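You operate a simulated robot arm through the tools that you are given. There is no shell and no other tool. Be economical: measure what you need, move in short steps, check, and stop when the job is done.

The job below is to be done with a simulated two-armed robot. You get a single attempt, and the scene is never put back.

TASK
Test the red stop button that the test card names.
Fine: mode knob to T, push the button in, pull it out, press RESET, knob back to 0; leave the other button.

Only the result counts: the job must be done as asked and must still hold three seconds after the hand-in. Knocking over, shifting, dropping, spilling or breaking anything else fails it.

THE ROBOT
Two 7-joint arms with two-finger grippers on one trunk, on a base that drives. Base frame: it is fixed to the floor where the robot stands at the start and does not move with it; the origin is under the middle of the robot, x ahead of it, y to its left, z up. Units: m, degrees, N and s.
The left shoulder is at the start at [0.078, 0.151, 0.902], the right one opposite. With the tool pointing down near the work surface each hand reaches from about 0.1 to 0.68 m from the robot's upright axis, wherever it stands, measured 20 degrees to its own side. Places, roughly: blue reset key [0.8, -0.2, 1]; door side red stop button [0.7, 0.2, 1.1]; lamp side red stop button [0.4, 0.9, 1.1]; loop mode knob [0.7, 0, 1]. Payload 2.54 kg a hand.
The tool frame of a hand sits at the grasp point between the pads (the TCP): z along the fingers, y along the line on which they close. The tips reach 0.03 m beyond it. Largest opening 0.116 m; the body of the gripper starts 0.095 m behind the TCP.
Orientation is that of the tool frame in the base frame, as a unit quaternion [x, y, z, w]. With the fingers straight down and closing along the base's y, the tool's x points along the base's -x, its y along +y and its z along -z.

THE INTERFACE
- The arms move only by the tool apply_moves. It takes "left_motion", "right_motion" or both (then of equal length, played together; a hand with none holds still); each is a list of rows, each a list of 7 numbers: the closure, from 0 (fully open) to 1 (shut), then the shift along the tool's x, y, z in m, then the turn, a rotation vector about the tool's x, y, z in degrees. In form: [[fingers, x, y, z, wx, wy, wz], ...]. A call has 1 to 20 rows; each row shifts and turns the commanded pose from where the row before left it, along the tool's axes as they then stand. Rows are played at 5 a second. More than 0.05 m and 8.6 degrees between two rows, or a gripper value outside its range, and nothing of the call is played. Where a pose cannot be reached the arm comes as near as it can. A force on the tool above 50 N (or 10 N above the force at the start of the call, whichever is more), or a blocked arm, ends the call early, and 0.2 s more pass. The fingers move at their own pace (about 0.072 m/s each) and stop on an object; they squeeze with about 35 N. The grip force told is the motor's: it shows also when the fingers shut on nothing. Time passes only in rows, and 0.2 s behind the last, so rows that do not move let the fingers close. The reply holds the time, the measured pose of the TCP, the force on the tool along the base axes, the opening and the grip force, in the units named above and with some noise, with the torque about the TCP (base axes, N m) and any sound that the robot's microphone picked up.
- Cameras (640 x 400 px; columns grow to the right, rows downward): "scene" is now at [0.1565, -0.0009, 1.087]; the picture's right is [-0.01, -1.00, 0.00], its down [0.09, -0.00, -1.00] and it looks along [1.00, -0.01, 0.09] (base axes); focal length 287 px, centre (320, 200). "left" rides on the left gripper at [0.069, 0.015, -0.122] in its tool frame; the picture's right is [-0.22, 0.98, 0.00], its down [-0.83, -0.18, -0.53] and it looks along [-0.52, -0.11, 0.85] (tool axes); focal length 251 px, centre (320, 200). "right" rides on the right gripper at [0.069, -0.015, -0.122] in its tool frame; the picture's right is [0.21, 0.98, 0.00], its down [-0.83, 0.18, -0.53] and it looks along [-0.52, 0.11, 0.85] (tool axes); focal length 251 px, centre (320, 200). There is no depth. A picture from a camera that has moved, and an enlarged one, comes with that camera's place and axes in the base frame and with its lens.
- camera(camera): a new picture of that camera. The clock stands still meanwhile.
- raise_lower(by): slides the trunk up (or, below 0, down) by that many m; the arms and the scene camera ride with it, the base frame stays. It gives what a move gives, with no picture.
- drive_base(legs): drives the robot by 1 to 6 legs, each [ahead, left, turn to the left] in m, m and degrees, along the robot's own axes; the way and the turn of a leg run together, so that a leg with both is an arc; at most 1.5 m and 180 degrees a leg. The arms and the cameras ride along, it lands a little off, and it stops where it bumps. It gives what a move gives.
- head_to(pan, tilt): turns the head with the scene camera to pan (to the left, within 80 degrees either way) and tilt (down, from -29 to 69), counted from straight ahead of the robot. It gives what a move gives.
- zoom(camera, box): a new picture of the part [left, top, right, bottom] of that camera's present view, enlarged. The clock stands still meanwhile.
- sign_off(): hands the job in; it is judged then, once.

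Go step by step. Nothing tells you exact positions but the pictures and the camera data: compare them with the known pose of the tool, close in by small moves and look again before you grip or let go. The budget is 120 turns and 100 pictures, counting those below and the enlarged ones. Unless the task says otherwise, let go and move clear before handing in, and close with one line.

The tools are called after "Call:" as a command line: name --argument value ..., lists and objects as JSON in quotes. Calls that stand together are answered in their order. apply_moves: Moves the arms, as the interface text tells. Its arguments: {"type":"object","properties":{"left_motion":{"type":"array","items":{"type":"array","items":{"type":"number"}}},"right_motion":{"type":"array","items":{"type":"array","items":{"type":"number"}}}},"required":[]} The other tools are called the same way: raise_lower (by) slides the trunk up or down; drive_base (legs) drives the base; head_to (pan, tilt) turns the head that bears the scene camera; camera (camera) takes a picture; zoom (camera, box) takes an enlarged picture of a part of a camera's view; sign_off () hands the job in.

At the start:

```text
time_s: 0.0
left_ee_pos: [0.4395, 0.2001, 1.1513]
left_tool_rot: [0.0, 1.0, 0.0, 0.0]
left_wrist_force: [-0.2, -0.3, 0.3]
left_torque: [-0.03, 0.0, -0.02]
left_opening: 0.1162
left_grip_force: 0.1
right_ee_pos: [0.3578, -0.1951, 0.9993]
right_tool_rot: [0.0, 1.0, 0.0, 0.0]
right_wrist_force: [1.0, 0.5, 0.3]
right_torque: [-0.02, 0.0, 0.03]
right_opening: 0.1163
right_grip_force: 0.1
trunk travel left (down, up): [-0.139, 0.15]
robot x, y, heading: [0.0009, -0.0012, 0.2]
head pan, tilt: [-0.7, -5.3]
```

scene: 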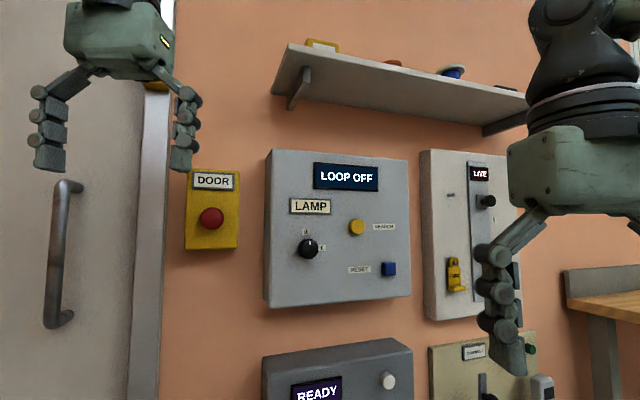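
right: 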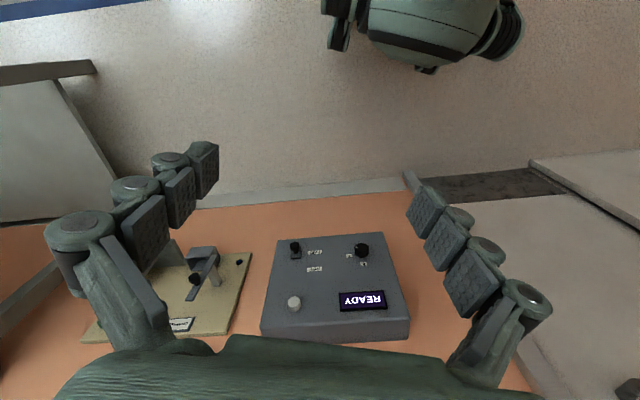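
left: 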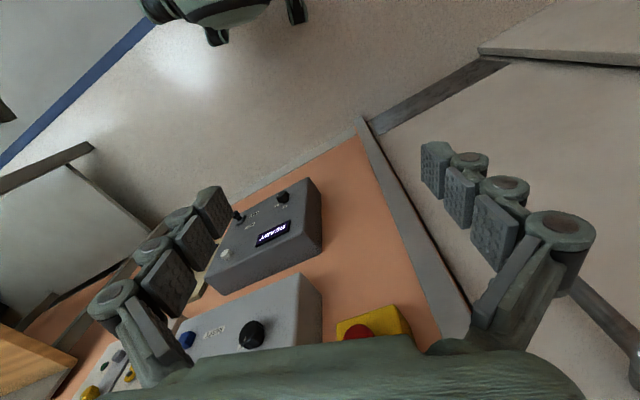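

I see the loop panel with a card reading "LAMP", the DOOR stop button to its left, and the knob and RESET key. I'll zoom in on the card and look left for the lamp side button.

Call:
zoom --camera "scene" --box '[260, 140, 420, 310]'

Call:
head_to --pan 65 --tilt 0

```text
2.35 times, centred on (340, 225) of scene
camera zoom: at [0.1565, -0.0009, 1.087], right [-0.01, -1.0, 0.0], down [0.09, 0.0, -1.0], along [1.0, -0.01, 0.09], focal length 676 px, centre (273, 141)
```

zoom: 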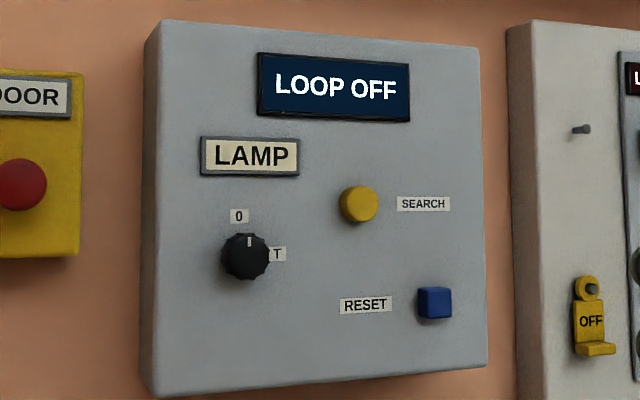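

```text
time_s: 1.4
left_ee_pos: [0.4394, 0.1988, 1.1504]
left_tool_rot: [-0.001, 1.0, 0.0, 0.001]
left_wrist_force: [0.4, -0.3, -0.1]
left_torque: [0.0, 0.0, -0.01]
left_opening: 0.1159
left_grip_force: 0.0
right_ee_pos: [0.3566, -0.195, 0.999]
right_tool_rot: [-0.001, 1.0, 0.0, 0.001]
right_wrist_force: [0.3, 0.0, 0.0]
right_torque: [0.01, 0.0, 0.0]
right_opening: 0.1157
right_grip_force: 0.0
trunk travel left (down, up): [-0.139, 0.15]
robot x, y, heading: [-0.0004, 0.0017, -0.2]
head pan, tilt: [65.0, 0.0]
```

Call:
camera --camera "scene"

```text
95 pictures are left
camera scene: at [0.1073, 0.0817, 1.0789], right [0.91, -0.42, 0.0], down [0.0, 0.0, -1.0], along [0.42, 0.91, 0.0], focal length 287 px, centre (320, 200)
```

scene: 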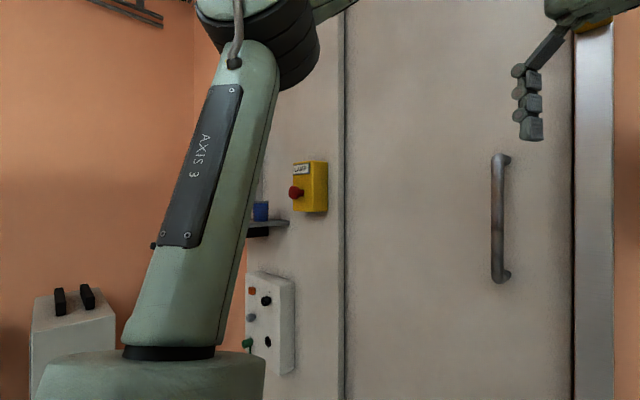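

The card names LAMP. I'll zoom in on the lamp button.

Call:
zoom --camera "scene" --box '[240, 140, 360, 230]'

Call:
head_to --pan 35 --tilt 20

Call:
camera --camera "scene"

```text
4.44 times, centred on (300, 185) of scene
camera zoom: at [0.1073, 0.0817, 1.0789], right [0.91, -0.42, 0.0], down [0.0, 0.0, -1.0], along [0.42, 0.91, 0.0], focal length 1276 px, centre (409, 267)
```

zoom: 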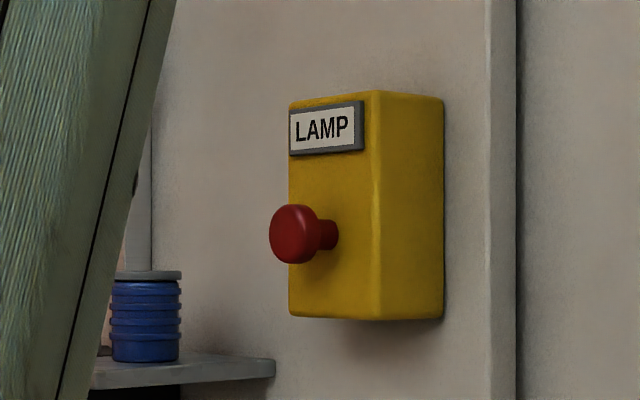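

```text
time_s: 2.3
left_ee_pos: [0.4393, 0.1971, 1.1488]
left_tool_rot: [-0.001, 1.0, -0.001, -0.001]
left_wrist_force: [-0.6, 0.3, 0.3]
left_torque: [-0.01, -0.03, 0.03]
left_opening: 0.1158
left_grip_force: 0.1
right_ee_pos: [0.3575, -0.196, 1.0001]
right_tool_rot: [0.0, 1.0, 0.0, -0.001]
right_wrist_force: [-0.2, 1.1, 0.8]
right_torque: [0.0, 0.04, 0.0]
right_opening: 0.1159
right_grip_force: 0.1
trunk travel left (down, up): [-0.139, 0.15]
robot x, y, heading: [-0.0001, 0.0039, 0.1]
head pan, tilt: [35.0, 20.0]
```

```text
93 pictures are left
camera scene: at [0.1454, 0.0537, 1.0466], right [0.57, -0.82, 0.0], down [-0.28, -0.2, -0.94], along [0.77, 0.54, -0.34], focal length 287 px, centre (320, 200)
```

scene: 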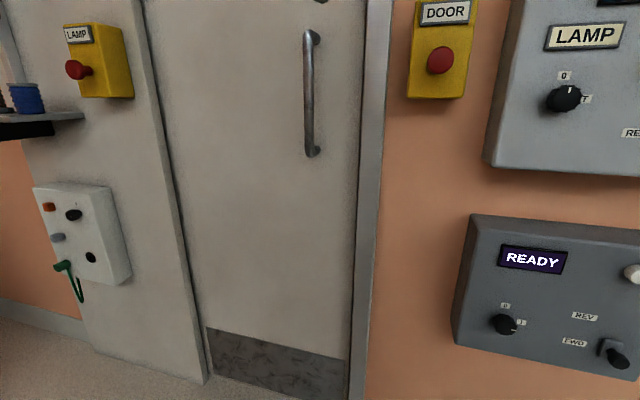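

The card says LAMP, and the panels all sit on a wall yawed about 17° to the left relative to me. I'll turn the base to face the wall squarely, then work the knob with the right arm.

Call:
drive_base --legs '[[0, 0, 17]]'

Call:
head_to --pan 0 --tilt 0

Call:
camera --camera "scene"

```text
time_s: 3.7
left_ee_pos: [0.3615, 0.3192, 1.1492]
left_tool_rot: [-0.149, 0.989, -0.001, 0.0]
left_wrist_force: [0.2, -0.5, -0.7]
left_torque: [-0.01, 0.0, 0.01]
left_opening: 0.1162
left_grip_force: 0.1
right_ee_pos: [0.3992, -0.0828, 1.0]
right_tool_rot: [-0.149, 0.989, 0.0, 0.0]
right_wrist_force: [0.7, -0.7, -0.9]
right_torque: [0.0, 0.03, 0.0]
right_opening: 0.1161
right_grip_force: 0.1
trunk travel left (down, up): [-0.139, 0.15]
robot x, y, heading: [-0.0029, -0.0034, 17.0]
head pan, tilt: [35.0, 20.0]
```

```text
time_s: 4.7
left_ee_pos: [0.3617, 0.3181, 1.1504]
left_tool_rot: [-0.148, 0.989, 0.0, 0.001]
left_wrist_force: [0.2, 0.6, -0.6]
left_torque: [0.01, 0.0, -0.01]
left_opening: 0.116
left_grip_force: 0.0
right_ee_pos: [0.3993, -0.0822, 0.9998]
right_tool_rot: [-0.148, 0.989, 0.0, 0.0]
right_wrist_force: [-0.8, 0.7, -0.2]
right_torque: [0.01, -0.01, 0.01]
right_opening: 0.1159
right_grip_force: 0.0
trunk travel left (down, up): [-0.139, 0.15]
robot x, y, heading: [0.001, 0.0022, 17.1]
head pan, tilt: [0.0, 0.0]
```

```text
92 pictures are left
camera scene: at [0.1523, 0.0466, 1.0788], right [0.29, -0.96, 0.0], down [0.0, 0.0, -1.0], along [0.96, 0.29, 0.0], focal length 287 px, centre (320, 200)
```

scene: 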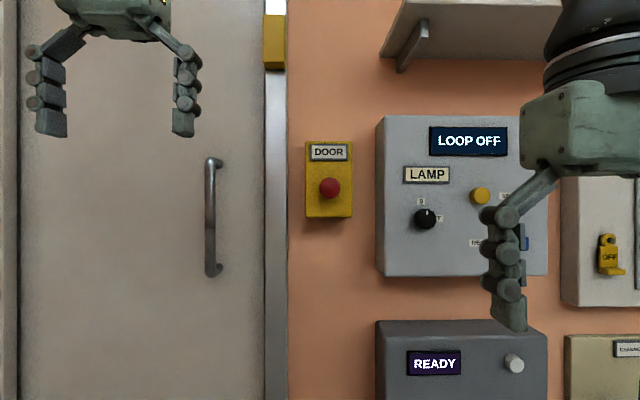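

Now the view is square. In the robot's frame the knob is about 0.715 ahead, 0.20 right, z 1.044. I'll move the right hand forward, pitch it to point at the wall, and look.

Call:
apply_moves --right_motion '[[0, -0.05, 0, 0, 0, 0, 0], [0, -0.05, 0, 0, 0, 0, 0], [0, 0, 0, 0, 0, -8.2, 0], [0, 0, 0, 0, 0, -8.2, 0], [0, 0, 0, 0, 0, -8.2, 0], [0, 0, 0, 0, 0, -8.2, 0], [0, 0, 0, 0, 0, -8.2, 0], [0, 0, 0, 0, 0, -8.2, 0], [0, 0, 0, 0, 0, -8.2, 0], [0, 0, 0, 0, 0, -8.2, 0], [0, 0, 0, 0, 0, -8.2, 0], [0, 0, 0, 0, 0, -8.1, 0], [0, 0, 0, 0, 0, -8.1, 0], [0, -0.022, 0, 0, 0, 0, 0], [0, -0.022, 0, 0, 0, 0, 0], [0, 0, 0, 0, 0, 0, 0]]'

Call:
camera --camera "scene"

Call:
camera --camera "right"

```text
time_s: 8.1
left_ee_pos: [0.3613, 0.3182, 1.1498]
left_tool_rot: [-0.149, 0.989, -0.001, 0.0]
left_wrist_force: [-0.6, 0.5, -0.3]
left_torque: [0.03, -0.02, -0.01]
left_opening: 0.1159
left_grip_force: 0.0
right_ee_pos: [0.5455, -0.029, 1.0952]
right_tool_rot: [-0.105, 0.699, 0.105, 0.699]
right_wrist_force: [0.0, -0.1, 0.4]
right_torque: [0.01, 0.0, 0.01]
right_opening: 0.116
right_grip_force: 0.0
right hand out of reach, approached as far as the arm can: row 11, 12, 13
trunk travel left (down, up): [-0.139, 0.15]
robot x, y, heading: [0.0009, 0.0006, 17.1]
head pan, tilt: [0.0, 0.0]
```

```text
91 pictures are left
camera scene: at [0.1523, 0.0465, 1.0788], right [0.29, -0.96, 0.0], down [0.0, 0.0, -1.0], along [0.96, 0.29, 0.0], focal length 287 px, centre (320, 200)
```

scene: 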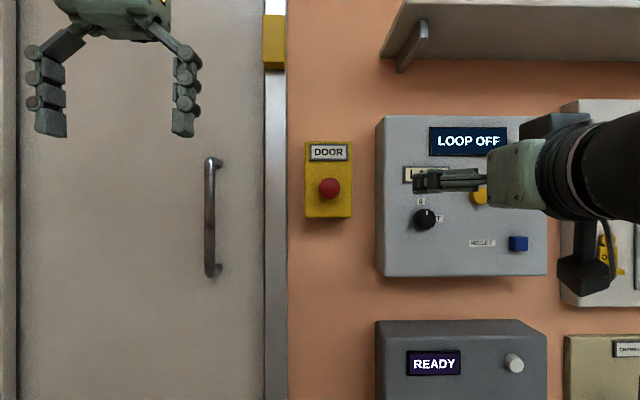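

```text
90 pictures are left
camera right: at [0.4353, -0.0784, 1.028], right [-0.29, 0.93, -0.21], down [-0.56, 0.02, 0.83], along [0.77, 0.36, 0.52], focal length 251 px, centre (320, 200)
```

right: 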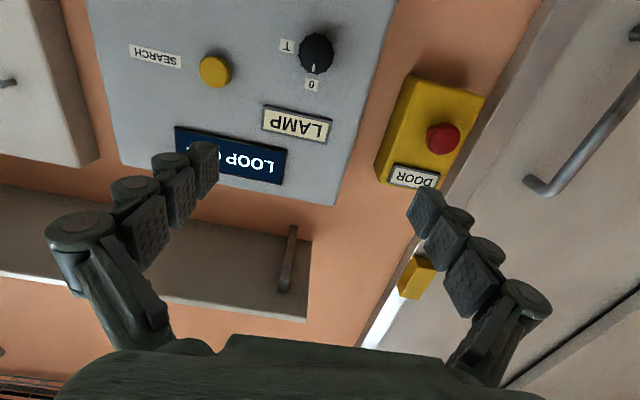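

The right hand points at the wall, about 5 cm above the knob. I'll align it with the knob axis, part closed, and check.

Call:
apply_moves --right_motion '[[0.35, 0.027, -0.008, 0, 0, 0, 0], [0.35, 0.027, -0.008, 0, 0, 0, 0], [0.35, 0, 0, 0.04, 0, 0, 0], [0.35, 0, 0, 0.0, 0, 0, 0]]'

Call:
camera --camera "right"

Call:
camera --camera "scene"

```text
time_s: 9.1
left_ee_pos: [0.3613, 0.3192, 1.151]
left_tool_rot: [-0.149, 0.989, 0.0, -0.001]
left_wrist_force: [-0.4, 0.3, 0.9]
left_torque: [-0.04, 0.02, 0.02]
left_opening: 0.116
left_grip_force: 0.0
right_ee_pos: [0.5959, -0.0309, 1.0447]
right_tool_rot: [-0.105, 0.699, 0.104, 0.7]
right_wrist_force: [0.4, -0.1, -0.7]
right_torque: [-0.01, 0.0, 0.0]
right_opening: 0.0751
right_grip_force: 0.0
right hand out of reach, approached as far as the arm can: row 2
trunk travel left (down, up): [-0.139, 0.15]
robot x, y, heading: [0.0025, 0.0002, 17.3]
head pan, tilt: [0.0, 0.0]
```

```text
89 pictures are left
camera right: at [0.4852, -0.0802, 0.9768], right [-0.29, 0.93, -0.21], down [-0.56, 0.02, 0.83], along [0.77, 0.36, 0.52], focal length 251 px, centre (320, 200)
```

right: 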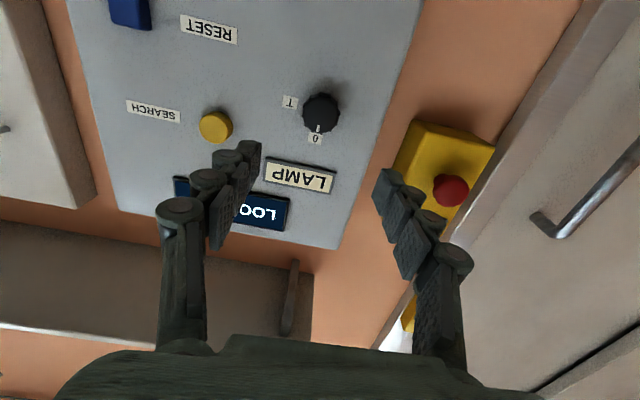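

```text
88 pictures are left
camera scene: at [0.1522, 0.0465, 1.0789], right [0.29, -0.96, 0.0], down [0.0, 0.0, -1.0], along [0.96, 0.29, 0.0], focal length 287 px, centre (320, 200)
```

scene: 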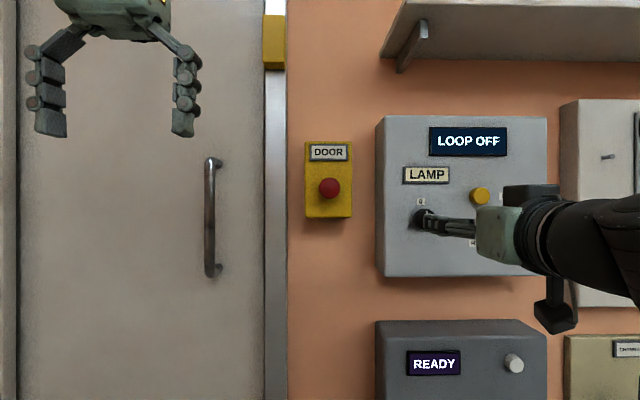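

Aligned. I'll advance toward the knob in steps and check.

Call:
apply_moves --right_motion '[[0.35, 0.004, 0, 0.03, 0, 0, 0], [0.35, 0, 0, 0.03, 0, 0, 0], [0.35, 0, 0, 0.03, 0, 0, 0], [0.35, 0, 0, 0.015, 0, 0, 0], [0.35, 0, 0, 0, 0, 0, 0]]'

Call:
camera --camera "right"

Call:
zoom --camera "scene" --box '[370, 150, 530, 250]'

```text
time_s: 10.3
left_ee_pos: [0.3621, 0.3185, 1.1489]
left_tool_rot: [-0.148, 0.989, 0.0, 0.0]
left_wrist_force: [0.9, 0.2, 0.7]
left_torque: [-0.01, 0.01, -0.01]
left_opening: 0.1162
left_grip_force: 0.0
right_ee_pos: [0.6938, 0.0004, 1.0418]
right_tool_rot: [-0.104, 0.699, 0.105, 0.699]
right_wrist_force: [-0.1, -0.7, -0.1]
right_torque: [-0.02, 0.0, -0.01]
right_opening: 0.0754
right_grip_force: 0.1
trunk travel left (down, up): [-0.139, 0.15]
robot x, y, heading: [0.0003, 0.0006, 16.8]
head pan, tilt: [0.0, 0.0]
```

```text
87 pictures are left
camera right: at [0.583, -0.0489, 0.9743], right [-0.29, 0.93, -0.21], down [-0.56, 0.02, 0.83], along [0.77, 0.36, 0.52], focal length 251 px, centre (320, 200)
```

right: 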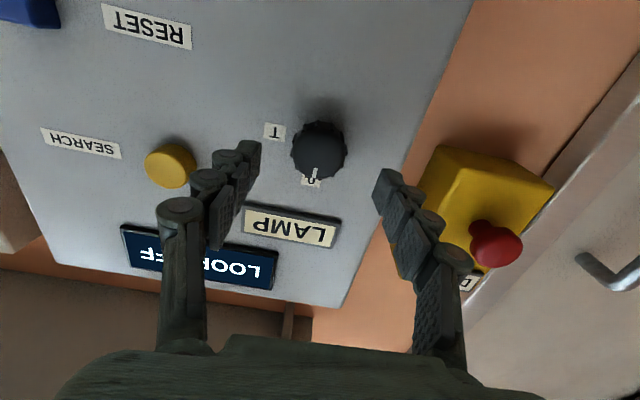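

```text
4.00 times, centred on (450, 200) of scene
camera zoom: at [0.1522, 0.0465, 1.0789], right [0.29, -0.96, 0.0], down [0.0, 0.0, -1.0], along [0.96, 0.29, 0.0], focal length 1148 px, centre (-200, 200)
```

zoom: 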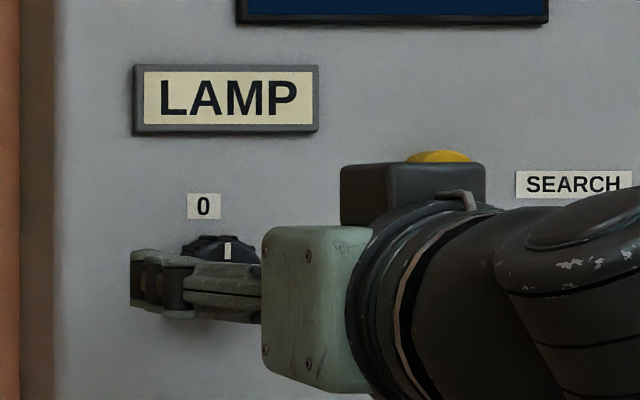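

The knob lies between the fingers, slightly beyond the tips. I'll advance 3 cm more and look before gripping.

Call:
apply_moves --right_motion '[[0.35, 0, 0.001, 0.015, 0, 0, 0], [0.35, 0, 0, 0.015, 0, 0, 0], [0.35, 0, 0, 0, 0, 0, 0]]'

Call:
camera --camera "right"

```text
time_s: 11.1
left_ee_pos: [0.3614, 0.3175, 1.1495]
left_tool_rot: [-0.149, 0.989, -0.001, 0.0]
left_wrist_force: [1.0, 0.6, 0.2]
left_torque: [-0.01, 0.01, 0.01]
left_opening: 0.1159
left_grip_force: 0.1
right_ee_pos: [0.7219, 0.0095, 1.0413]
right_tool_rot: [-0.105, 0.699, 0.105, 0.7]
right_wrist_force: [0.3, 1.0, -0.9]
right_torque: [0.0, 0.0, -0.01]
right_opening: 0.0755
right_grip_force: 0.0
trunk travel left (down, up): [-0.139, 0.15]
robot x, y, heading: [0.0028, 0.0011, 16.6]
head pan, tilt: [0.0, 0.0]
```

```text
85 pictures are left
camera right: at [0.6117, -0.0396, 0.9739], right [-0.29, 0.93, -0.21], down [-0.56, 0.02, 0.83], along [0.77, 0.36, 0.52], focal length 251 px, centre (320, 200)
```

right: 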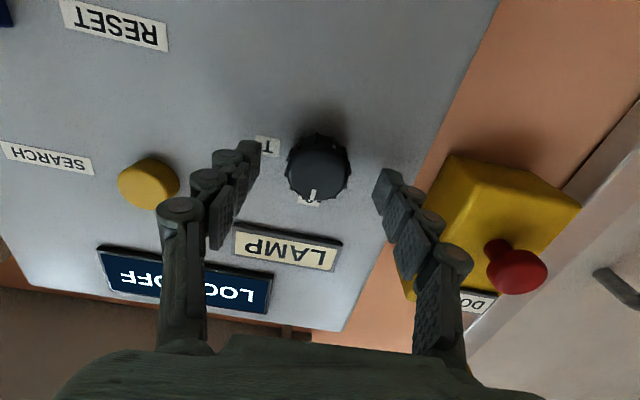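

The tips straddle the knob, centred. I'll advance a few mm more and close on it.

Call:
apply_moves --right_motion '[[0.35, 0, 0, 0.007, 0, 0, 0], [0.6, 0, 0, 0, 0, 0, 0], [0.8, 0, 0, 0, 0, 0, 0], [0.8, 0, 0, 0, 0, 0, 0]]'

Call:
camera --camera "right"

```text
time_s: 12.1
left_ee_pos: [0.3615, 0.3176, 1.1505]
left_tool_rot: [-0.149, 0.989, 0.0, -0.001]
left_wrist_force: [0.1, 0.6, 0.2]
left_torque: [0.0, 0.0, 0.01]
left_opening: 0.1159
left_grip_force: 0.1
right_ee_pos: [0.7293, 0.0112, 1.0423]
right_tool_rot: [-0.104, 0.699, 0.105, 0.699]
right_wrist_force: [1.7, -4.7, 0.9]
right_torque: [-0.05, 0.09, 0.27]
right_opening: 0.0376
right_grip_force: 45.1
trunk travel left (down, up): [-0.139, 0.15]
robot x, y, heading: [-0.0026, -0.0022, 17.1]
head pan, tilt: [0.0, 0.0]
```

```text
84 pictures are left
camera right: at [0.6186, -0.0387, 0.9739], right [-0.29, 0.93, -0.21], down [-0.56, 0.02, 0.83], along [0.78, 0.36, 0.52], focal length 251 px, centre (320, 200)
```

right: 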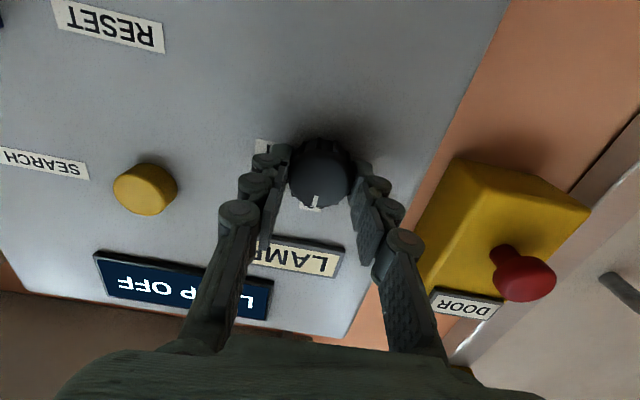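

The knob is gripped (37.6 mm). I'll turn it clockwise, first 40°.

Call:
apply_moves --right_motion '[[0.8, 0, 0, 0, 0, 0, 8], [0.8, 0, 0, 0, 0, 0, 8], [0.8, 0, 0, 0, 0, 0, 8], [0.8, 0, 0, 0, 0, 0, 8], [0.8, 0, 0, 0, 0, 0, 8], [0.8, 0, 0, 0, 0, 0, 0]]'

Call:
camera --camera "right"

Call:
camera --camera "scene"

```text
time_s: 13.5
left_ee_pos: [0.3621, 0.3165, 1.1501]
left_tool_rot: [-0.148, 0.989, 0.0, 0.001]
left_wrist_force: [0.6, -0.6, 0.7]
left_torque: [-0.01, 0.02, 0.01]
left_opening: 0.1163
left_grip_force: 0.2
right_ee_pos: [0.7303, 0.0105, 1.0412]
right_tool_rot: [0.143, 0.692, 0.338, 0.621]
right_wrist_force: [1.8, -15.0, -0.6]
right_torque: [-0.02, -0.09, 0.06]
right_opening: 0.0374
right_grip_force: 44.9
trunk travel left (down, up): [-0.139, 0.15]
robot x, y, heading: [0.0025, 0.0022, 17.1]
head pan, tilt: [0.0, 0.0]
```

```text
83 pictures are left
camera right: at [0.6049, 0.0064, 0.9799], right [-0.26, 0.85, 0.47], down [-0.4, -0.53, 0.75], along [0.88, 0.01, 0.47], focal length 251 px, centre (320, 200)
```

right: 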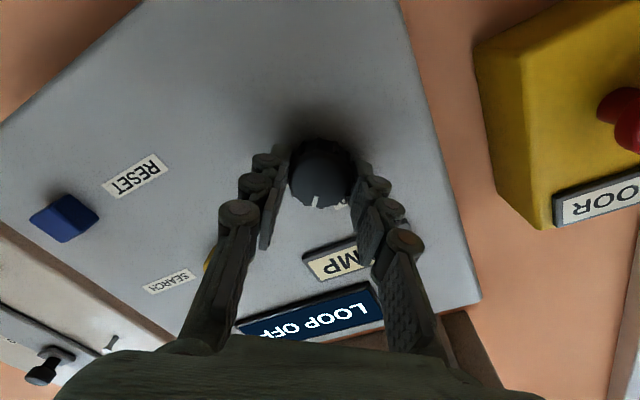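

```text
82 pictures are left
camera scene: at [0.1525, 0.045, 1.0788], right [0.29, -0.96, 0.0], down [0.0, 0.0, -1.0], along [0.96, 0.29, 0.0], focal length 287 px, centre (320, 200)
```

scene: 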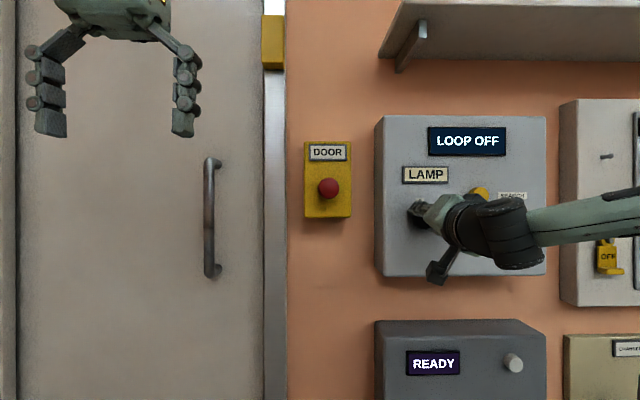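

The knob follows. I'll continue to about 88°.

Call:
apply_moves --right_motion '[[0.8, 0, 0, 0, 0, 0, 8], [0.8, 0, 0, 0, 0, 0, 8], [0.8, 0, 0, 0, 0, 0, 8], [0.8, 0, 0, 0, 0, 0, 8], [0.8, 0, 0, 0, 0, 0, 8], [0.8, 0, 0, 0, 0, 0, 8], [0.8, 0, 0, 0, 0, 0, 0]]'

Call:
camera --camera "right"

Call:
camera --camera "scene"

```text
time_s: 15.1
left_ee_pos: [0.3619, 0.3151, 1.1501]
left_tool_rot: [-0.149, 0.989, 0.0, 0.001]
left_wrist_force: [0.9, 0.3, -0.4]
left_torque: [-0.03, 0.0, 0.02]
left_opening: 0.1162
left_grip_force: 0.1
right_ee_pos: [0.7304, 0.0104, 1.0395]
right_tool_rot: [0.413, 0.575, 0.561, 0.429]
right_wrist_force: [-4.1, -22.4, -8.7]
right_torque: [-0.1, 0.31, -0.36]
right_opening: 0.0375
right_grip_force: 45.4
trunk travel left (down, up): [-0.139, 0.15]
robot x, y, heading: [0.0026, 0.0003, 17.0]
head pan, tilt: [0.0, 0.0]
```

```text
81 pictures are left
camera right: at [0.5947, 0.04, 1.0241], right [-0.07, 0.23, 0.97], down [-0.27, -0.94, 0.21], along [0.96, -0.25, 0.13], focal length 251 px, centre (320, 200)
```

right: 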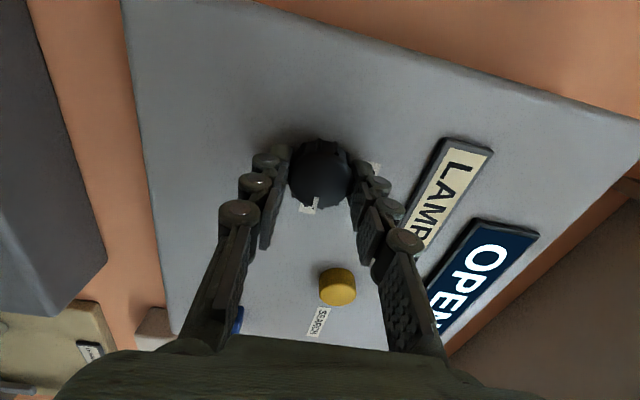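

```text
80 pictures are left
camera scene: at [0.1527, 0.0443, 1.0788], right [0.29, -0.96, 0.0], down [0.0, 0.0, -1.0], along [0.96, 0.29, 0.0], focal length 287 px, centre (320, 200)
```

scene: 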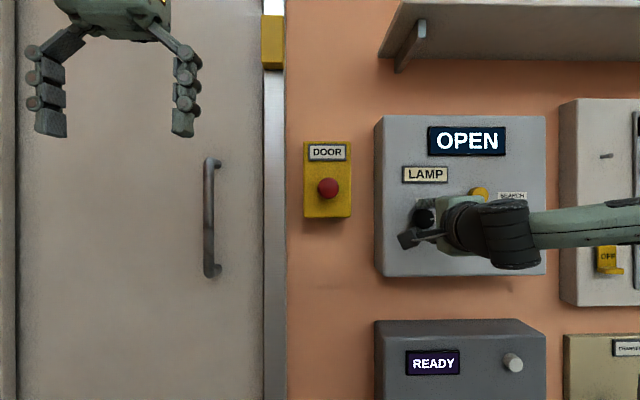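

The display changed to "OPEN", so the knob is at T. I'll release and back straight out.

Call:
apply_moves --right_motion '[[0.4, 0, 0, 0, 0, 0, 0], [0.35, 0, 0, 0, 0, 0, 0], [0.35, 0, 0, -0.02, 0, 0, 0], [0.35, 0, 0, -0.03, 0, 0, 0], [0.35, 0, 0, -0.03, 0, 0, 0], [0.35, 0, 0, -0.04, 0, 0, 0], [0.35, 0, 0, -0.04, 0, 0, 0], [0.35, 0, 0, 0, 0, 0, 0]]'

Call:
camera --camera "scene"

Call:
zoom --camera "right" --box '[200, 50, 460, 210]'

```text
time_s: 16.9
left_ee_pos: [0.361, 0.3192, 1.1506]
left_tool_rot: [-0.148, 0.989, -0.002, 0.0]
left_wrist_force: [0.1, 0.3, 0.0]
left_torque: [0.02, -0.02, 0.02]
left_opening: 0.1161
left_grip_force: 0.1
right_ee_pos: [0.5768, -0.0329, 1.0431]
right_tool_rot: [0.41, 0.576, 0.561, 0.43]
right_wrist_force: [-0.2, 0.1, 0.6]
right_torque: [0.02, 0.03, 0.03]
right_opening: 0.0753
right_grip_force: 0.0
trunk travel left (down, up): [-0.139, 0.15]
robot x, y, heading: [-0.0042, -0.0003, 16.8]
head pan, tilt: [0.0, 0.0]
```

```text
79 pictures are left
camera scene: at [0.1523, 0.0465, 1.0788], right [0.29, -0.96, 0.0], down [0.0, 0.0, -1.0], along [0.96, 0.29, 0.0], focal length 287 px, centre (320, 200)
```

scene: 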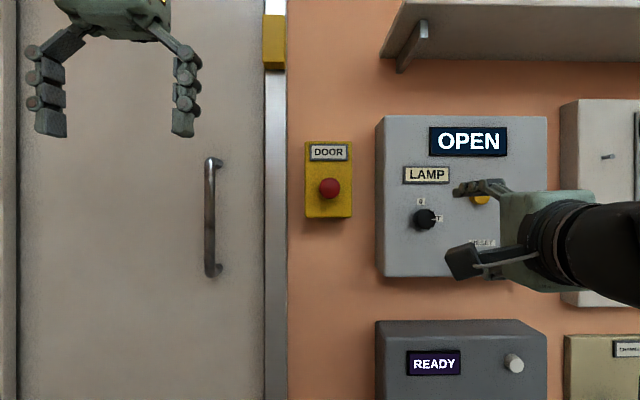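

```text
2.46 times, centred on (330, 130) of right
camera zoom: at [0.4405, -0.0032, 1.0265], right [-0.07, 0.24, 0.97], down [-0.27, -0.94, 0.21], along [0.96, -0.25, 0.13], focal length 619 px, centre (295, 372)
```

zoom: 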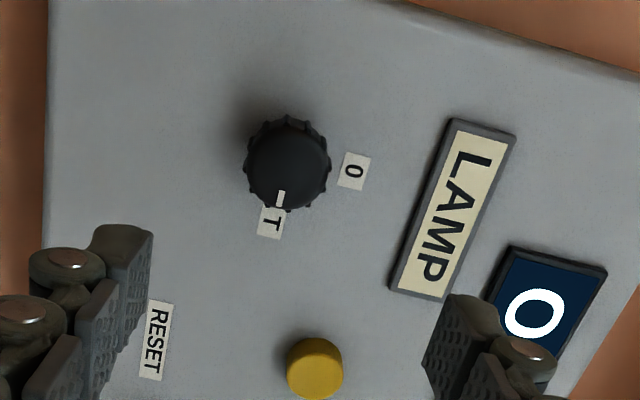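

The pointer is at T. The lamp button triangulates to about base [0.42, 0.96, 1.105], so I'll retract the right hand a little and drive 0.45 m left along the wall.

Call:
apply_moves --right_motion '[[0.35, 0, 0, -0.03, 0, 0, 0], [0.35, 0, 0, -0.03, 0, 0, 0], [0.35, 0, 0, 0, 0, 0, 0]]'

Call:
drive_base --legs '[[0, 0.45, 0]]'

Call:
head_to --pan 30 --tilt 5

Call:
camera --camera "scene"

```text
time_s: 17.7
left_ee_pos: [0.3616, 0.3186, 1.1501]
left_tool_rot: [-0.15, 0.989, -0.001, -0.001]
left_wrist_force: [-1.1, -0.1, -0.5]
left_torque: [-0.04, -0.02, 0.04]
left_opening: 0.1161
left_grip_force: 0.1
right_ee_pos: [0.5418, -0.0427, 1.0632]
right_tool_rot: [0.411, 0.577, 0.56, 0.43]
right_wrist_force: [0.1, -0.2, 0.0]
right_torque: [-0.02, -0.02, 0.01]
right_opening: 0.0753
right_grip_force: 0.0
right hand out of reach, approached as far as the arm can: row 1, 2
trunk travel left (down, up): [-0.139, 0.15]
robot x, y, heading: [-0.0001, 0.0029, 17.2]
head pan, tilt: [0.0, 0.0]
```

```text
time_s: 22.6
left_ee_pos: [0.2286, 0.7553, 1.1503]
left_tool_rot: [-0.148, 0.989, 0.0, 0.0]
left_wrist_force: [0.1, -1.2, -0.1]
left_torque: [-0.01, 0.0, -0.03]
left_opening: 0.1161
left_grip_force: 0.0
right_ee_pos: [0.4079, 0.3949, 1.0637]
right_tool_rot: [0.411, 0.576, 0.561, 0.43]
right_wrist_force: [-0.5, 0.2, 0.2]
right_torque: [0.01, 0.0, 0.01]
right_opening: 0.0752
right_grip_force: 0.0
trunk travel left (down, up): [-0.139, 0.15]
robot x, y, heading: [-0.1329, 0.4365, 16.8]
head pan, tilt: [0.0, 0.0]
```

```text
time_s: 23.6
left_ee_pos: [0.2278, 0.7546, 1.1502]
left_tool_rot: [-0.148, 0.989, -0.001, 0.0]
left_wrist_force: [-0.2, 0.4, 0.1]
left_torque: [-0.01, -0.01, 0.02]
left_opening: 0.116
left_grip_force: 0.1
right_ee_pos: [0.4069, 0.3936, 1.0641]
right_tool_rot: [0.411, 0.577, 0.56, 0.43]
right_wrist_force: [0.5, -1.1, 0.2]
right_torque: [0.01, 0.0, -0.01]
right_opening: 0.0754
right_grip_force: 0.0
trunk travel left (down, up): [-0.139, 0.15]
robot x, y, heading: [-0.1327, 0.4351, 17.0]
head pan, tilt: [30.0, 5.0]
```

```text
77 pictures are left
camera scene: at [-0.0048, 0.5249, 1.0709], right [0.73, -0.68, 0.0], down [-0.06, -0.06, -1.0], along [0.68, 0.73, -0.09], focal length 287 px, centre (320, 200)
```

scene: 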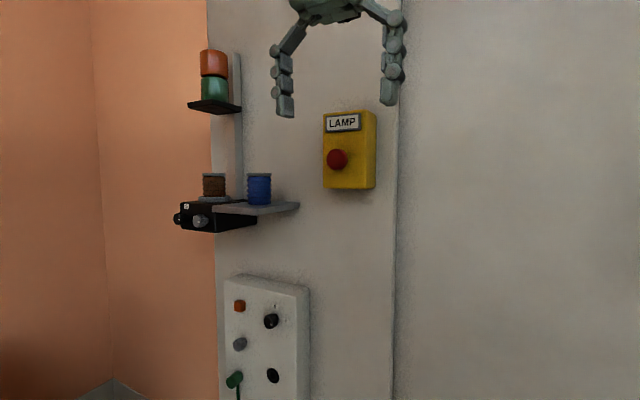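

The lamp button is now at about base [0.405, 0.916, 1.101] — 0.654 ahead and 0.302 left of the robot. I'll bring the left hand forward, pitch it toward the wall, and align below the budgeted clearance.

Call:
apply_moves --left_motion '[[0, -0.03, 0.04, 0, 0, 0, 0], [0, -0.03, 0.04, 0, 0, 0, 0], [0, 0, 0.02, 0, 0, -8.2, 0], [0, 0, 0, 0, 0, -8.2, 0], [0, 0, 0, 0, 0, -8.2, 0], [0, 0, 0, 0, 0, -8.2, 0], [0, 0, 0, 0, 0, -8.2, 0], [0, 0, 0, 0, 0, -8.2, 0], [0, 0, 0, 0, 0, -8.2, 0], [0, 0, 0, 0, 0, -8.2, 0], [0, 0, 0, 0, 0, -8.2, 0], [0, 0, 0, 0, 0, -8.1, 0], [0, 0, 0, 0, 0, -8.1, 0], [0, 0, 0, 0, 0, 0, 0]]'

Call:
camera --camera "scene"

Call:
camera --camera "left"

```text
time_s: 26.6
left_ee_pos: [0.2346, 0.8091, 1.1493]
left_tool_rot: [-0.105, 0.698, 0.103, 0.701]
left_wrist_force: [-0.6, 0.4, 0.1]
left_torque: [0.02, 0.03, -0.01]
left_opening: 0.116
left_grip_force: 0.0
left hand out of reach, approached as far as the arm can: row 1, 2
right_ee_pos: [0.4075, 0.394, 1.0635]
right_tool_rot: [0.411, 0.577, 0.56, 0.43]
right_wrist_force: [-0.5, -0.5, -0.2]
right_torque: [0.02, -0.01, 0.01]
right_opening: 0.0753
right_grip_force: 0.0
trunk travel left (down, up): [-0.139, 0.15]
robot x, y, heading: [-0.1374, 0.4363, 17.1]
head pan, tilt: [30.0, 5.0]
```

```text
76 pictures are left
camera scene: at [-0.0049, 0.525, 1.0709], right [0.73, -0.68, 0.0], down [-0.06, -0.06, -1.0], along [0.68, 0.73, -0.09], focal length 287 px, centre (320, 200)
```

scene: 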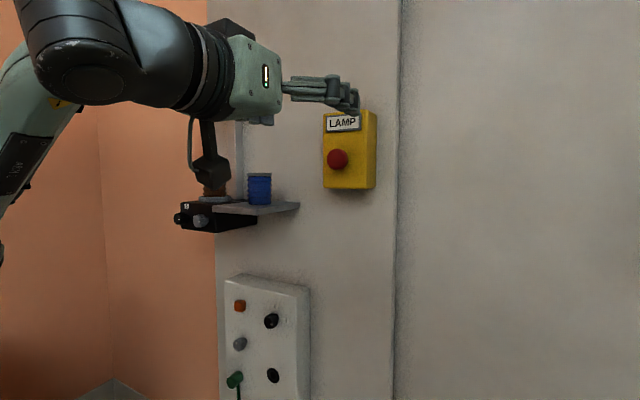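

```text
75 pictures are left
camera left: at [0.1147, 0.7879, 1.0793], right [-0.29, 0.93, 0.21], down [-0.46, -0.33, 0.82], along [0.84, 0.14, 0.52], focal length 251 px, centre (320, 200)
```

left: 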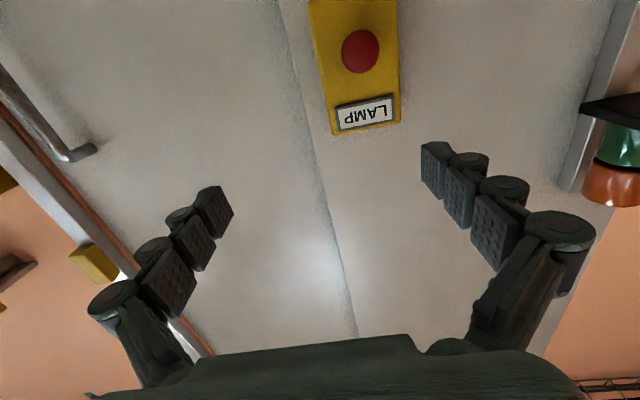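

Both views agree the button is 0.304 left, z≈1.098. I'll align the hand with the fingers shut for pushing, and advance a little.

Call:
apply_moves --left_motion '[[1, 0.017, 0.018, 0, 0, 0, 0], [1, 0.017, 0.018, 0, 0, 0, 0], [1, 0.017, 0.019, 0, 0, 0, 0], [1, 0, 0, 0.03, 0, 0, 0], [1, 0, 0, 0.03, 0, 0, 0], [1, 0, 0, 0, 0, 0, 0], [1, 0, 0, 0, 0, 0, 0]]'

Call:
camera --camera "scene"

Call:
camera --camera "left"

```text
time_s: 28.2
left_ee_pos: [0.2755, 0.8774, 1.0975]
left_tool_rot: [-0.105, 0.699, 0.104, 0.7]
left_wrist_force: [0.5, -0.2, -0.1]
left_torque: [0.02, 0.04, 0.0]
left_opening: 0.0
left_grip_force: 29.0
right_ee_pos: [0.4083, 0.3946, 1.0634]
right_tool_rot: [0.411, 0.577, 0.561, 0.43]
right_wrist_force: [0.1, -0.3, -0.3]
right_torque: [-0.01, 0.0, 0.02]
right_opening: 0.0755
right_grip_force: 0.0
trunk travel left (down, up): [-0.139, 0.15]
robot x, y, heading: [-0.1372, 0.4357, 16.7]
head pan, tilt: [30.0, 5.0]
```

```text
74 pictures are left
camera scene: at [-0.0049, 0.5249, 1.0709], right [0.73, -0.68, 0.0], down [-0.06, -0.06, -1.0], along [0.68, 0.73, -0.09], focal length 287 px, centre (320, 200)
```

scene: 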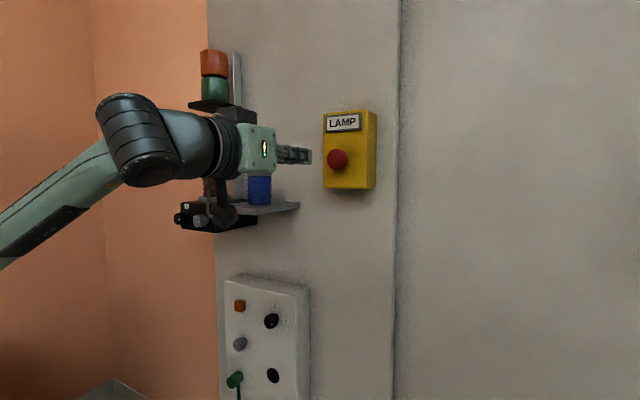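

```text
73 pictures are left
camera left: at [0.1556, 0.857, 1.028], right [-0.29, 0.93, 0.21], down [-0.46, -0.33, 0.83], along [0.84, 0.14, 0.52], focal length 251 px, centre (320, 200)
```

left: 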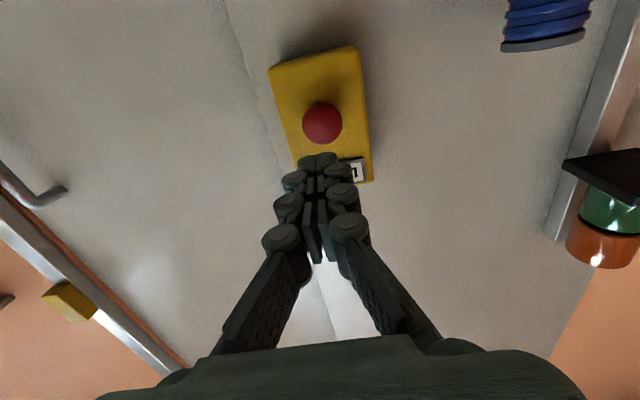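

Well aligned. I'll advance to just short of the head, then press in small steps.

Call:
apply_moves --left_motion '[[1, 0.002, 0.003, 0.03, 0, 0, 0], [1, 0, 0, 0.03, 0, 0, 0], [1, 0, 0, 0.01, 0, 0, 0], [1, 0, 0, 0.005, 0, 0, 0], [1, 0, 0, 0.005, 0, 0, 0], [1, 0, 0, 0.004, 0, 0, 0], [1, 0, 0, 0, 0, 0, 0]]'

Call:
zoom --camera "scene" --box '[250, 90, 410, 210]'

Call:
camera --camera "left"

```text
time_s: 29.8
left_ee_pos: [0.3548, 0.9046, 1.0953]
left_tool_rot: [-0.104, 0.699, 0.104, 0.699]
left_wrist_force: [-0.1, -0.3, 0.8]
left_torque: [-0.04, 0.03, 0.01]
left_opening: 0.0001
left_grip_force: 28.7
right_ee_pos: [0.407, 0.3941, 1.0637]
right_tool_rot: [0.412, 0.576, 0.561, 0.43]
right_wrist_force: [-0.1, -0.5, -0.5]
right_torque: [-0.02, 0.0, 0.02]
right_opening: 0.0756
right_grip_force: 0.1
trunk travel left (down, up): [-0.139, 0.15]
robot x, y, heading: [-0.1335, 0.4361, 17.1]
head pan, tilt: [30.0, 5.0]
```

```text
3.33 times, centred on (330, 150) of scene
camera zoom: at [-0.0048, 0.525, 1.0709], right [0.73, -0.68, 0.0], down [-0.06, -0.06, -1.0], along [0.68, 0.73, -0.09], focal length 957 px, centre (287, 367)
```

zoom: 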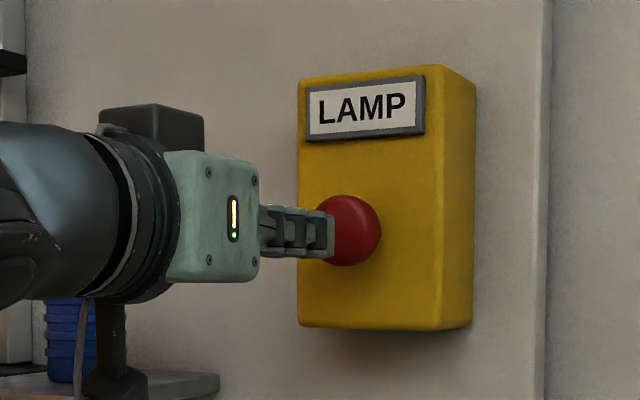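

```text
71 pictures are left
camera left: at [0.2353, 0.8845, 1.0256], right [-0.29, 0.93, 0.21], down [-0.46, -0.33, 0.83], along [0.84, 0.14, 0.52], focal length 251 px, centre (320, 200)
```

left: 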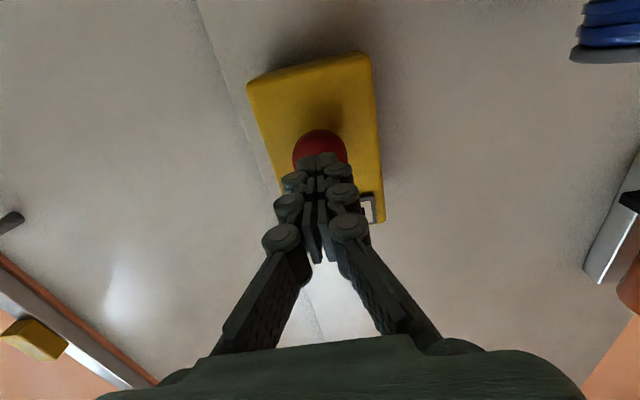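

The tips are just at the head. I'll press in small steps.

Call:
apply_moves --left_motion '[[1, 0, 0, 0.004, 0, 0, 0], [1, 0, 0, 0.004, 0, 0, 0], [1, 0, 0, 0.004, 0, 0, 0], [1, 0, 0, 0.003, 0, 0, 0], [1, 0, 0, 0, 0, 0, 0]]'

Call:
zoom --camera "scene" --box '[250, 90, 410, 210]'

```text
time_s: 31.0
left_ee_pos: [0.3694, 0.909, 1.0962]
left_tool_rot: [-0.105, 0.699, 0.104, 0.7]
left_wrist_force: [0.1, 0.1, 0.2]
left_torque: [0.01, 0.0, 0.0]
left_opening: 0.0002
left_grip_force: 28.5
right_ee_pos: [0.4092, 0.3954, 1.0644]
right_tool_rot: [0.411, 0.576, 0.56, 0.43]
right_wrist_force: [-0.5, 1.2, 0.8]
right_torque: [0.03, 0.04, -0.03]
right_opening: 0.0752
right_grip_force: 0.1
trunk travel left (down, up): [-0.139, 0.15]
robot x, y, heading: [-0.1338, 0.4391, 16.8]
head pan, tilt: [30.0, 5.0]
```

```text
3.33 times, centred on (330, 150) of scene
camera zoom: at [-0.0048, 0.525, 1.0709], right [0.73, -0.68, 0.0], down [-0.06, -0.06, -1.0], along [0.68, 0.73, -0.09], focal length 957 px, centre (287, 367)
```

zoom: 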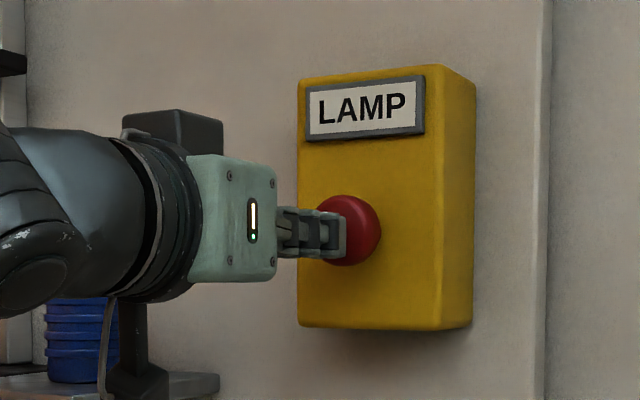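

No contact yet. I'll continue.

Call:
apply_moves --left_motion '[[1, 0, 0, 0.004, 0, 0, 0], [1, 0, 0, 0.004, 0, 0, 0], [1, 0, 0, 0.004, 0, 0, 0], [1, 0, 0, 0.003, 0, 0, 0], [1, 0, 0, 0, 0, 0, 0]]'

Call:
zoom --camera "scene" --box '[250, 90, 410, 210]'

```text
time_s: 32.2
left_ee_pos: [0.3849, 0.9139, 1.0959]
left_tool_rot: [-0.105, 0.699, 0.104, 0.699]
left_wrist_force: [0.6, -0.5, -0.1]
left_torque: [-0.03, -0.01, -0.02]
left_opening: 0.0
left_grip_force: 28.6
right_ee_pos: [0.4087, 0.3951, 1.064]
right_tool_rot: [0.412, 0.576, 0.561, 0.43]
right_wrist_force: [0.4, -0.5, 0.5]
right_torque: [-0.02, 0.03, 0.03]
right_opening: 0.0754
right_grip_force: 0.0
trunk travel left (down, up): [-0.139, 0.15]
robot x, y, heading: [-0.1309, 0.4389, 16.7]
head pan, tilt: [30.0, 5.0]
```

```text
3.33 times, centred on (330, 150) of scene
camera zoom: at [-0.0048, 0.525, 1.0709], right [0.73, -0.68, 0.0], down [-0.06, -0.06, -1.0], along [0.68, 0.73, -0.09], focal length 957 px, centre (287, 367)
```

zoom: 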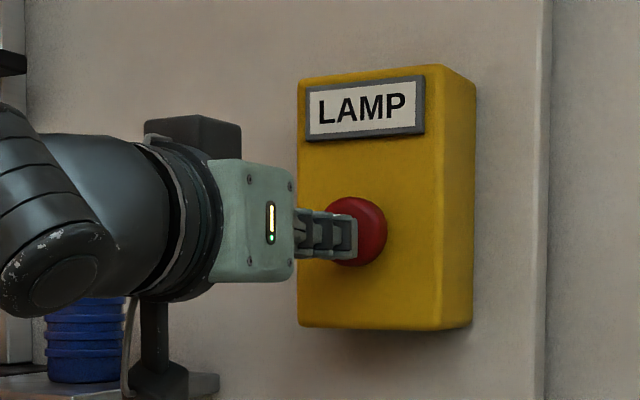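

The head has moved in somewhat with little force. I'll press on until it resists firmly.

Call:
apply_moves --left_motion '[[1, 0, 0, 0.003, 0, 0, 0], [1, 0, 0, 0.003, 0, 0, 0], [1, 0, 0, 0.003, 0, 0, 0], [1, 0, 0, 0, 0, 0, 0]]'

Call:
zoom --camera "scene" --box '[250, 90, 410, 210]'

```text
time_s: 33.1
left_ee_pos: [0.3874, 0.9143, 1.0966]
left_tool_rot: [-0.105, 0.7, 0.104, 0.699]
left_wrist_force: [-26.0, -7.5, -7.5]
left_torque: [-0.12, 0.17, 0.12]
left_opening: 0.006
left_grip_force: 28.1
right_ee_pos: [0.4056, 0.3959, 1.0647]
right_tool_rot: [0.409, 0.575, 0.562, 0.431]
right_wrist_force: [0.3, 0.5, -0.4]
right_torque: [0.01, -0.03, 0.01]
right_opening: 0.0753
right_grip_force: 0.1
trunk travel left (down, up): [-0.139, 0.15]
robot x, y, heading: [-0.1352, 0.4393, 17.0]
head pan, tilt: [30.0, 5.0]
stopped in row 4 (left hand): the force on the tool passed its limit at 51 N (the readings are from after the stop); the commanded pose is now the measured one
```

```text
3.33 times, centred on (330, 150) of scene
camera zoom: at [-0.0084, 0.5246, 1.0715], right [0.73, -0.68, 0.0], down [-0.06, -0.06, -1.0], along [0.68, 0.73, -0.08], focal length 957 px, centre (287, 367)
```

zoom: 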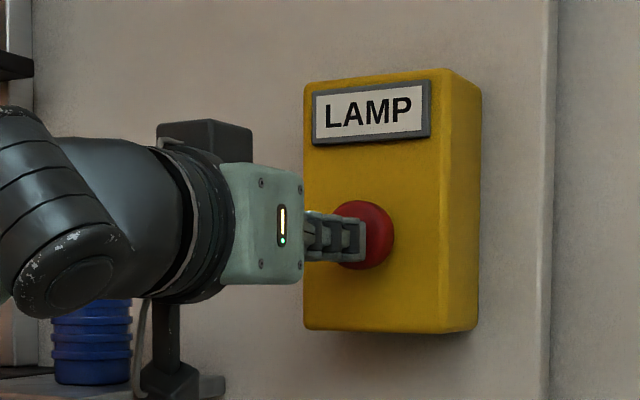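

It hit the stop at 51 N, so it should be pushed in. I'll back off with the hand and open, then check the button and the display.

Call:
apply_moves --left_motion '[[1, 0, 0, -0.02, 0, 0, 0], [0.3, 0, 0, -0.03, 0, 0, 0], [0.3, 0, 0, -0.02, 0, 0, 0], [0.3, 0, 0, 0, 0, 0, 0]]'

Call:
zoom --camera "scene" --box '[250, 90, 410, 210]'

Call:
head_to --pan -40 --tilt 0

Call:
camera --camera "scene"

Call:
camera --camera "left"

```text
time_s: 34.1
left_ee_pos: [0.3252, 0.8959, 1.0936]
left_tool_rot: [-0.104, 0.701, 0.103, 0.698]
left_wrist_force: [-0.9, -1.0, 0.5]
left_torque: [0.01, -0.01, 0.01]
left_opening: 0.0813
left_grip_force: 0.0
right_ee_pos: [0.4074, 0.3945, 1.0641]
right_tool_rot: [0.411, 0.576, 0.56, 0.43]
right_wrist_force: [0.5, -0.1, -0.5]
right_torque: [0.01, -0.01, 0.0]
right_opening: 0.0754
right_grip_force: 0.1
trunk travel left (down, up): [-0.139, 0.15]
robot x, y, heading: [-0.1342, 0.4362, 17.1]
head pan, tilt: [30.0, 5.0]
```

```text
3.33 times, centred on (330, 150) of scene
camera zoom: at [-0.0056, 0.5249, 1.0709], right [0.73, -0.68, 0.0], down [-0.06, -0.06, -1.0], along [0.68, 0.73, -0.09], focal length 957 px, centre (287, 367)
```

zoom: 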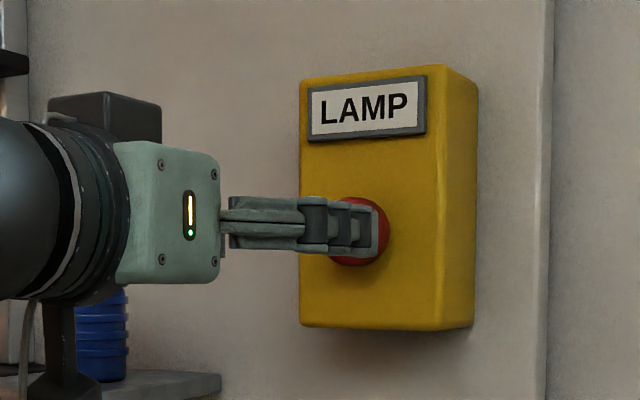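

```text
time_s: 35.6
left_ee_pos: [0.3247, 0.8956, 1.0947]
left_tool_rot: [-0.104, 0.7, 0.104, 0.698]
left_wrist_force: [-0.1, 0.2, -0.1]
left_torque: [-0.03, 0.0, -0.03]
left_opening: 0.0812
left_grip_force: 0.2
right_ee_pos: [0.4085, 0.3955, 1.0641]
right_tool_rot: [0.411, 0.576, 0.56, 0.43]
right_wrist_force: [0.7, -0.1, 0.8]
right_torque: [-0.02, 0.0, -0.01]
right_opening: 0.0755
right_grip_force: 0.0
trunk travel left (down, up): [-0.139, 0.15]
robot x, y, heading: [-0.1358, 0.4358, 16.9]
head pan, tilt: [-40.0, 0.0]
```

```text
66 pictures are left
camera scene: at [0.0147, 0.4226, 1.0789], right [-0.39, -0.92, 0.0], down [0.0, 0.0, -1.0], along [0.92, -0.39, 0.0], focal length 287 px, centre (320, 200)
```

scene: 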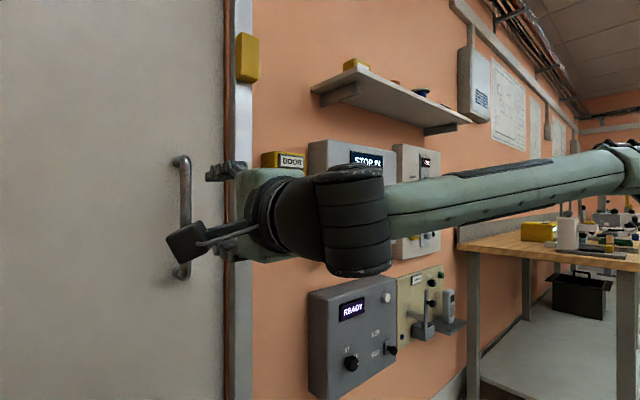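

```text
65 pictures are left
camera left: at [0.2045, 0.8751, 1.0253], right [-0.28, 0.93, 0.21], down [-0.45, -0.33, 0.83], along [0.84, 0.14, 0.52], focal length 251 px, centre (320, 200)
```

left: 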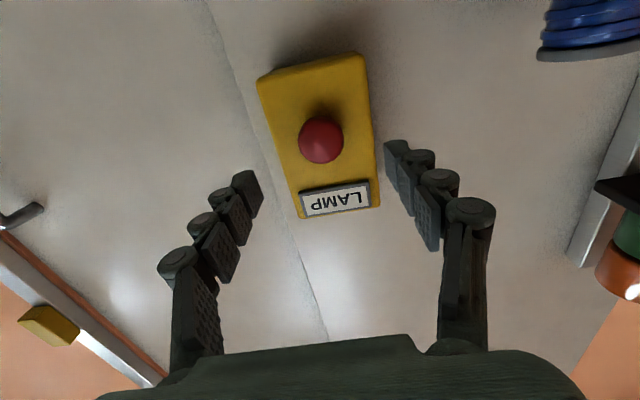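

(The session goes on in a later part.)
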